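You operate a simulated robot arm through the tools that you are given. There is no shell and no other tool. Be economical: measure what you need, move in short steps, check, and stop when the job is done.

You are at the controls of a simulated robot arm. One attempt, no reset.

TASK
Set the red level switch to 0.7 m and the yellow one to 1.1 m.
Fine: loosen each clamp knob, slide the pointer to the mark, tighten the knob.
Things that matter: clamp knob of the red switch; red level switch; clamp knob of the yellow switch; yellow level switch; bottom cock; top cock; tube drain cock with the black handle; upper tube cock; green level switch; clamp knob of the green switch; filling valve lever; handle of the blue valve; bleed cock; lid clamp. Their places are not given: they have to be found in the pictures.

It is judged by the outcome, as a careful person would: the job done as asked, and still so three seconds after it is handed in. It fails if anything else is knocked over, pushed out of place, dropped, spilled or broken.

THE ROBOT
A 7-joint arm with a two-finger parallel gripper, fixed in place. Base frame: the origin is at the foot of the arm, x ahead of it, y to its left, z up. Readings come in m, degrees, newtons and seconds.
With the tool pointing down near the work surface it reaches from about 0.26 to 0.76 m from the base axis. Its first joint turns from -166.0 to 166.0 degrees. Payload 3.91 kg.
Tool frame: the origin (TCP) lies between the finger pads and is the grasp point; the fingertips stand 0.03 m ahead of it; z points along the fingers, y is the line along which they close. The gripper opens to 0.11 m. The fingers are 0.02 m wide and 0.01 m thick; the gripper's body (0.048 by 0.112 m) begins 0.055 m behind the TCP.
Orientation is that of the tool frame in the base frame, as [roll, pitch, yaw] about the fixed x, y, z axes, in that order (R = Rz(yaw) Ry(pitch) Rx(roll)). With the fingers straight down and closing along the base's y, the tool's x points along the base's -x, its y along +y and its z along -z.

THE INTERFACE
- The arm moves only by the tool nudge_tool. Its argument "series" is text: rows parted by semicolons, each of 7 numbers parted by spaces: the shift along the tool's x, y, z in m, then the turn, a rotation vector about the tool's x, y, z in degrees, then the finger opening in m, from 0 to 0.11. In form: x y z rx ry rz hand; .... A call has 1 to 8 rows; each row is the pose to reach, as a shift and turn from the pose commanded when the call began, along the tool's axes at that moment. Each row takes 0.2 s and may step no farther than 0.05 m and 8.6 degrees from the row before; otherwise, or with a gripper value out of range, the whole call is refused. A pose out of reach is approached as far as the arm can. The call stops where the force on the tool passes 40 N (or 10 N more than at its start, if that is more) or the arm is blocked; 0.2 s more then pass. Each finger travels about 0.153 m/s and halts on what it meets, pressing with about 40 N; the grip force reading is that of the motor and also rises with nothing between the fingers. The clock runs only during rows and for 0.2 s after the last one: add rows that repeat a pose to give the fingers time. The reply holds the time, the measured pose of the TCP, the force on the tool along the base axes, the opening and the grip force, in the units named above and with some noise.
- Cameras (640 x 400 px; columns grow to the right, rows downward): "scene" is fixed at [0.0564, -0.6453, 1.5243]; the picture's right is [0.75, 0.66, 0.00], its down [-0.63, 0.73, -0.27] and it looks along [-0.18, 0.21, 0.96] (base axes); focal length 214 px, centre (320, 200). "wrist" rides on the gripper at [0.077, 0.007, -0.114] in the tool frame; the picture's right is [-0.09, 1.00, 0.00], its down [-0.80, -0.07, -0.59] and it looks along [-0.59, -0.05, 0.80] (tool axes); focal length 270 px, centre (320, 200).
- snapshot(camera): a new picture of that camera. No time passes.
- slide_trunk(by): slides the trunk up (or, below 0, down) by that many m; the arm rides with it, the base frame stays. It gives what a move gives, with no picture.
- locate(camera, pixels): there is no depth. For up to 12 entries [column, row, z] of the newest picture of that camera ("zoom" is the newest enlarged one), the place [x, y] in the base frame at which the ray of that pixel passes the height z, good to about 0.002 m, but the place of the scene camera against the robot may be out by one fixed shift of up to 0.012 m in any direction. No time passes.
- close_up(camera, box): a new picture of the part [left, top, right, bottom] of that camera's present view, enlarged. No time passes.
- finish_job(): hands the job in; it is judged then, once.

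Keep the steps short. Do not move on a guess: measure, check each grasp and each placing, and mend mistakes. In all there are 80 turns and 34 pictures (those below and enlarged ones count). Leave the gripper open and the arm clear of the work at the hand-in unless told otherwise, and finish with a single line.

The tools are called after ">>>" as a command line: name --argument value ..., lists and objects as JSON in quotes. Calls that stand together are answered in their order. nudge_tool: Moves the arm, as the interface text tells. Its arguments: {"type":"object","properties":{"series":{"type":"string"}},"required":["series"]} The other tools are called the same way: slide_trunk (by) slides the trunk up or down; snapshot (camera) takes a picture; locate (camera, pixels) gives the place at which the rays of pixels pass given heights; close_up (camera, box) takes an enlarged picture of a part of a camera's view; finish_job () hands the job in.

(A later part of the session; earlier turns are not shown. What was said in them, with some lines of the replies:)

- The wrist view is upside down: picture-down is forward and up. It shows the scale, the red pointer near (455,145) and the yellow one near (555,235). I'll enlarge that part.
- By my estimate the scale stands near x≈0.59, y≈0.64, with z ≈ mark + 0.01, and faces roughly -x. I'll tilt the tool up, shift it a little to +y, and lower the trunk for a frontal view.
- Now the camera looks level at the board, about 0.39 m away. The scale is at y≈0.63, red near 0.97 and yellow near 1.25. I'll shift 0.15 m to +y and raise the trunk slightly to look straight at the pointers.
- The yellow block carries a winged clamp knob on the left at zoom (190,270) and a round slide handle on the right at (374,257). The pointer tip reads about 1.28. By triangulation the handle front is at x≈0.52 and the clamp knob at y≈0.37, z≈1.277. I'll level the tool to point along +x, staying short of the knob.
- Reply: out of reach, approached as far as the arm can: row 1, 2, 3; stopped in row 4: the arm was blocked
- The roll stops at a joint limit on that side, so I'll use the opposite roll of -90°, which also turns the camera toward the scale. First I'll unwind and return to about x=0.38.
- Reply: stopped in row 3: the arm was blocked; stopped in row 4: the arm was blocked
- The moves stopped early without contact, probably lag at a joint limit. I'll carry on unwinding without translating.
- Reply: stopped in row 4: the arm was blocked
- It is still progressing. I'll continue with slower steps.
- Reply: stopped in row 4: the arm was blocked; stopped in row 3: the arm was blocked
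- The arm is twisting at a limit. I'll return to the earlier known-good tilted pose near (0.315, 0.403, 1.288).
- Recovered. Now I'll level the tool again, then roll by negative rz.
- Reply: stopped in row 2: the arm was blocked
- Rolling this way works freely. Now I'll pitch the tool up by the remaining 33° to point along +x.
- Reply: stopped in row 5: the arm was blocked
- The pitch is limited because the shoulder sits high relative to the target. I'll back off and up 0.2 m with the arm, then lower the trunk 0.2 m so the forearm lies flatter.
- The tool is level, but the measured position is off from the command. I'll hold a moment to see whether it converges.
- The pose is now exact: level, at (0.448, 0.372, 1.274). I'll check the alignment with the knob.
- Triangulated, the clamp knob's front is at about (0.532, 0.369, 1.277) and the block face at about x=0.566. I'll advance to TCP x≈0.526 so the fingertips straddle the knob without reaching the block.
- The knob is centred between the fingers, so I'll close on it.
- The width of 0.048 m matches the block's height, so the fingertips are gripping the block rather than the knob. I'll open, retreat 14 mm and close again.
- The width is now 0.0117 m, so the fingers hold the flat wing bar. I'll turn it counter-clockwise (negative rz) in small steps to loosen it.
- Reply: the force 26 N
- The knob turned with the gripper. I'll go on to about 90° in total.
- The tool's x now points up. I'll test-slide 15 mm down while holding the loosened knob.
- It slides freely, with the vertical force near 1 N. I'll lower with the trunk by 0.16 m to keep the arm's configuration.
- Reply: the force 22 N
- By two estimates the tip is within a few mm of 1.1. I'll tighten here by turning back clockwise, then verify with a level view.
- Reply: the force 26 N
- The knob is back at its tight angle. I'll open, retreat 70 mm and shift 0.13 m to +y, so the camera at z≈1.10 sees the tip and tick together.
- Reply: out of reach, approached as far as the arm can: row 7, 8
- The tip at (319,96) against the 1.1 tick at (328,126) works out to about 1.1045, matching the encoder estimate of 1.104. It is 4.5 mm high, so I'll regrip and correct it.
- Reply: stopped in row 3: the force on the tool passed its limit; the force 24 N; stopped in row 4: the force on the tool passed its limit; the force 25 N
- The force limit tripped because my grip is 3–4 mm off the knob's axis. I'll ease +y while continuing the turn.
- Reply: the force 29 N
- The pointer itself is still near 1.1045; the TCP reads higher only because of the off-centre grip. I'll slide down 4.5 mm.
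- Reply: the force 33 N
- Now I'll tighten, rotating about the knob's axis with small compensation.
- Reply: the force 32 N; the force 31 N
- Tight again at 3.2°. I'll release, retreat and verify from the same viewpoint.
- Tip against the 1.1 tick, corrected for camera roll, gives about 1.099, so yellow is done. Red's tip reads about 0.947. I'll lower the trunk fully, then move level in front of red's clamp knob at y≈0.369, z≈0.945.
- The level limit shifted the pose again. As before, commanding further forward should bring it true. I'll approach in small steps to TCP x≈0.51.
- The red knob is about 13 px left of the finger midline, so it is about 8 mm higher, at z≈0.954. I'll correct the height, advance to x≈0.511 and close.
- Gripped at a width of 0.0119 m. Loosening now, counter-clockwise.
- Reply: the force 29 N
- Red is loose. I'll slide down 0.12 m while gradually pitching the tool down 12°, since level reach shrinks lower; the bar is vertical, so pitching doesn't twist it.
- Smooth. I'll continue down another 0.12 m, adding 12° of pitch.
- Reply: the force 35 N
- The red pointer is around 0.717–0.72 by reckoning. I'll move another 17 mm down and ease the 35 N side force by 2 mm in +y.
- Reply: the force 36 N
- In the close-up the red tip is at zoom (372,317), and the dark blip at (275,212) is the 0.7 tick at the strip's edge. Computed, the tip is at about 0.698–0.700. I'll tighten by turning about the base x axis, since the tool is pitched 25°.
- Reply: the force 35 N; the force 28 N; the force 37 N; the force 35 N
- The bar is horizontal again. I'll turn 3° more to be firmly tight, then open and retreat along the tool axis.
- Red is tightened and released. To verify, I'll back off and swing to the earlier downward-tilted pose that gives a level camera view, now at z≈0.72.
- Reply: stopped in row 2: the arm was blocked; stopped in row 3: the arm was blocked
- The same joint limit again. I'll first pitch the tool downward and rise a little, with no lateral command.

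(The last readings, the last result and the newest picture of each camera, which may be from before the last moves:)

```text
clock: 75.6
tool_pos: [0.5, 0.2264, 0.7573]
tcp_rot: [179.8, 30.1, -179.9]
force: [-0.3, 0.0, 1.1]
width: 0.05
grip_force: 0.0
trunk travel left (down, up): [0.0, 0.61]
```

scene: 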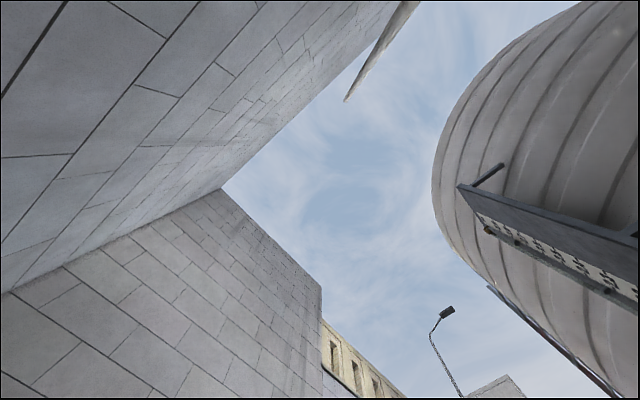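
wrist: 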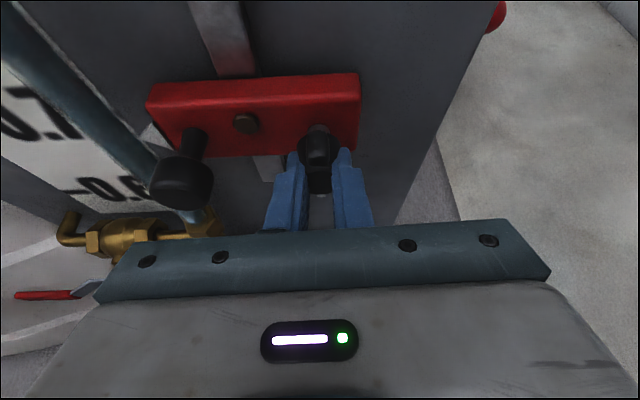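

Tracking well now. Moving back and to +y to face the red pointer.

>>> nudge_tool --series "0.03 0.015 -0.013 0 0 0 0.05; 0.06 0.035 -0.025 0 0 0 0.05; 0.09 0.07 -0.038 0 0 0 0.05; 0.12 0.105 -0.05 0 -6 0 0.05; 0.149 0.14 -0.063 0 -12 0 0.05; 0.149 0.174 -0.063 0 -18 0 0.05; 0.149 0.174 -0.063 0 -18 0 0.05"

>>> snapshot --camera "wrist"

```text
clock: 76.6
tool_pos: [0.4501, 0.2309, 0.7424]
tcp_rot: [174.2, 30.8, 164.3]
force: [0.0, 0.7, -0.6]
width: 0.05
grip_force: 0.0
trunk travel left (down, up): [0.0, 0.61]
stopped in row 5: the arm was blocked; the commanded pose is now the measured one
```

```text
6 pictures are left
```

wrist: 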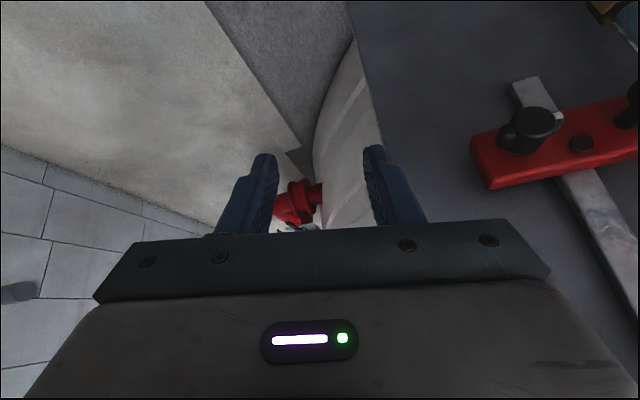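

The arm can't fold this close at such a low height. I'll rise 0.17 m first and straighten the yaw.

>>> nudge_tool --series "-0.017 0.003 -0.029 0 0 0 0.05; -0.035 0.006 -0.058 0 0 0 0.05; -0.052 0.009 -0.087 -1 -1.5 -4.4 0.05; -0.07 0.012 -0.116 -1.9 -3 -8.9 0.05; -0.087 0.015 -0.145 -2.9 -4.5 -13.3 0.05; -0.087 0.015 -0.145 -2.9 -4.5 -13.3 0.05"

```text
clock: 78.0
tool_pos: [0.4479, 0.2344, 0.9147]
tcp_rot: [179.9, 35.9, -179.7]
force: [-1.1, 0.3, 0.6]
width: 0.0501
grip_force: 0.1
trunk travel left (down, up): [0.0, 0.61]
```

>>> nudge_tool --series "0.008 0.04 0.001 0 0 0 0.05; 0.016 0.08 0.003 0 0 0 0.05; 0.025 0.12 0.004 0 0 0 0.05; 0.034 0.16 0.005 0 0 0 0.05; 0.042 0.205 0.007 0 0 0 0.05; 0.042 0.205 0.007 0 0 0 0.05"

>>> snapshot --camera "wrist"

```text
clock: 79.4
tool_pos: [0.4184, 0.4389, 0.8799]
tcp_rot: [179.7, 35.9, -179.6]
force: [-0.4, 0.1, -0.3]
width: 0.0498
grip_force: 0.1
trunk travel left (down, up): [0.0, 0.61]
```

```text
5 pictures are left
```

wrist: 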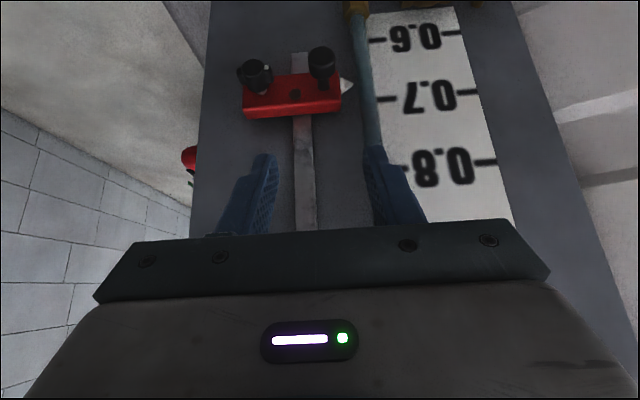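

Here the tip is near (352,88), with the 0.7 tick near (380,99). I'll enlarge it to measure.

>>> close_up --camera "wrist" --box '[320, 20, 480, 120]'

```text
4.00 times, centred on (400, 70) of wrist
```

zoom: 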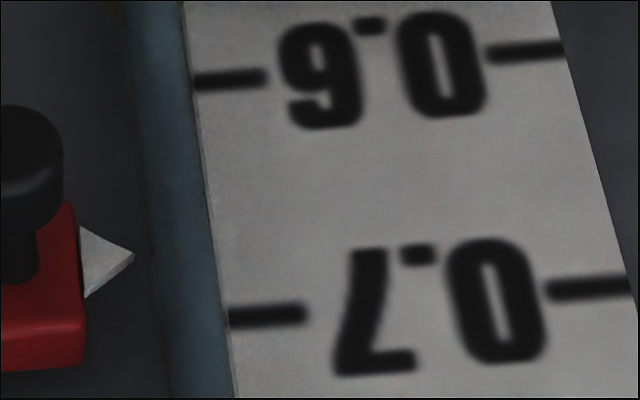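

Calibrated on the 0.6 and 0.7 ticks, red's tip reads about 0.699, and the encoder estimate is 0.7015. Both pointers are set and clamped, and the arm is about 0.1 m clear of the board. I'll open the gripper fully.

>>> nudge_tool --series "0 0 -0.02 0 0 0 0.08; 0 0 -0.04 0 0 0 0.11; 0 0 -0.04 0 0 0 0.11"

>>> snapshot --camera "wrist"

```text
clock: 80.2
tool_pos: [0.3929, 0.4386, 0.9131]
tcp_rot: [179.7, 35.8, -179.6]
force: [0.1, -0.1, -0.1]
width: 0.1099
grip_force: 0.1
trunk travel left (down, up): [0.0, 0.61]
```

```text
3 pictures are left
```

wrist: 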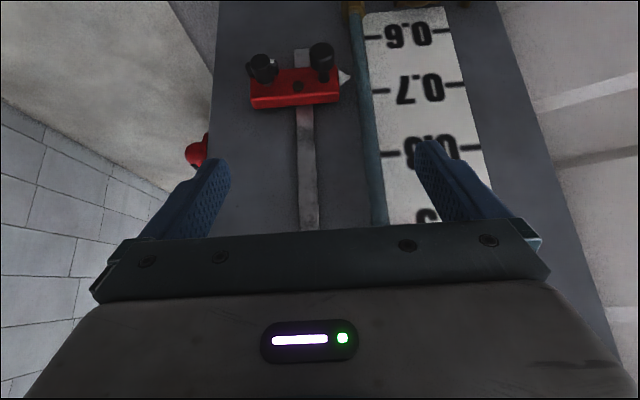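

Red is holding at 0.7, the gripper is open and the arm is clear, so I'm handing in.

>>> finish_job

```text
The job is handed in.
```

The red level switch is set to about 0.70 m and the yellow one to about 1.10 m, each within a few millimetres by the pictures, and both clamp knobs are tightened.
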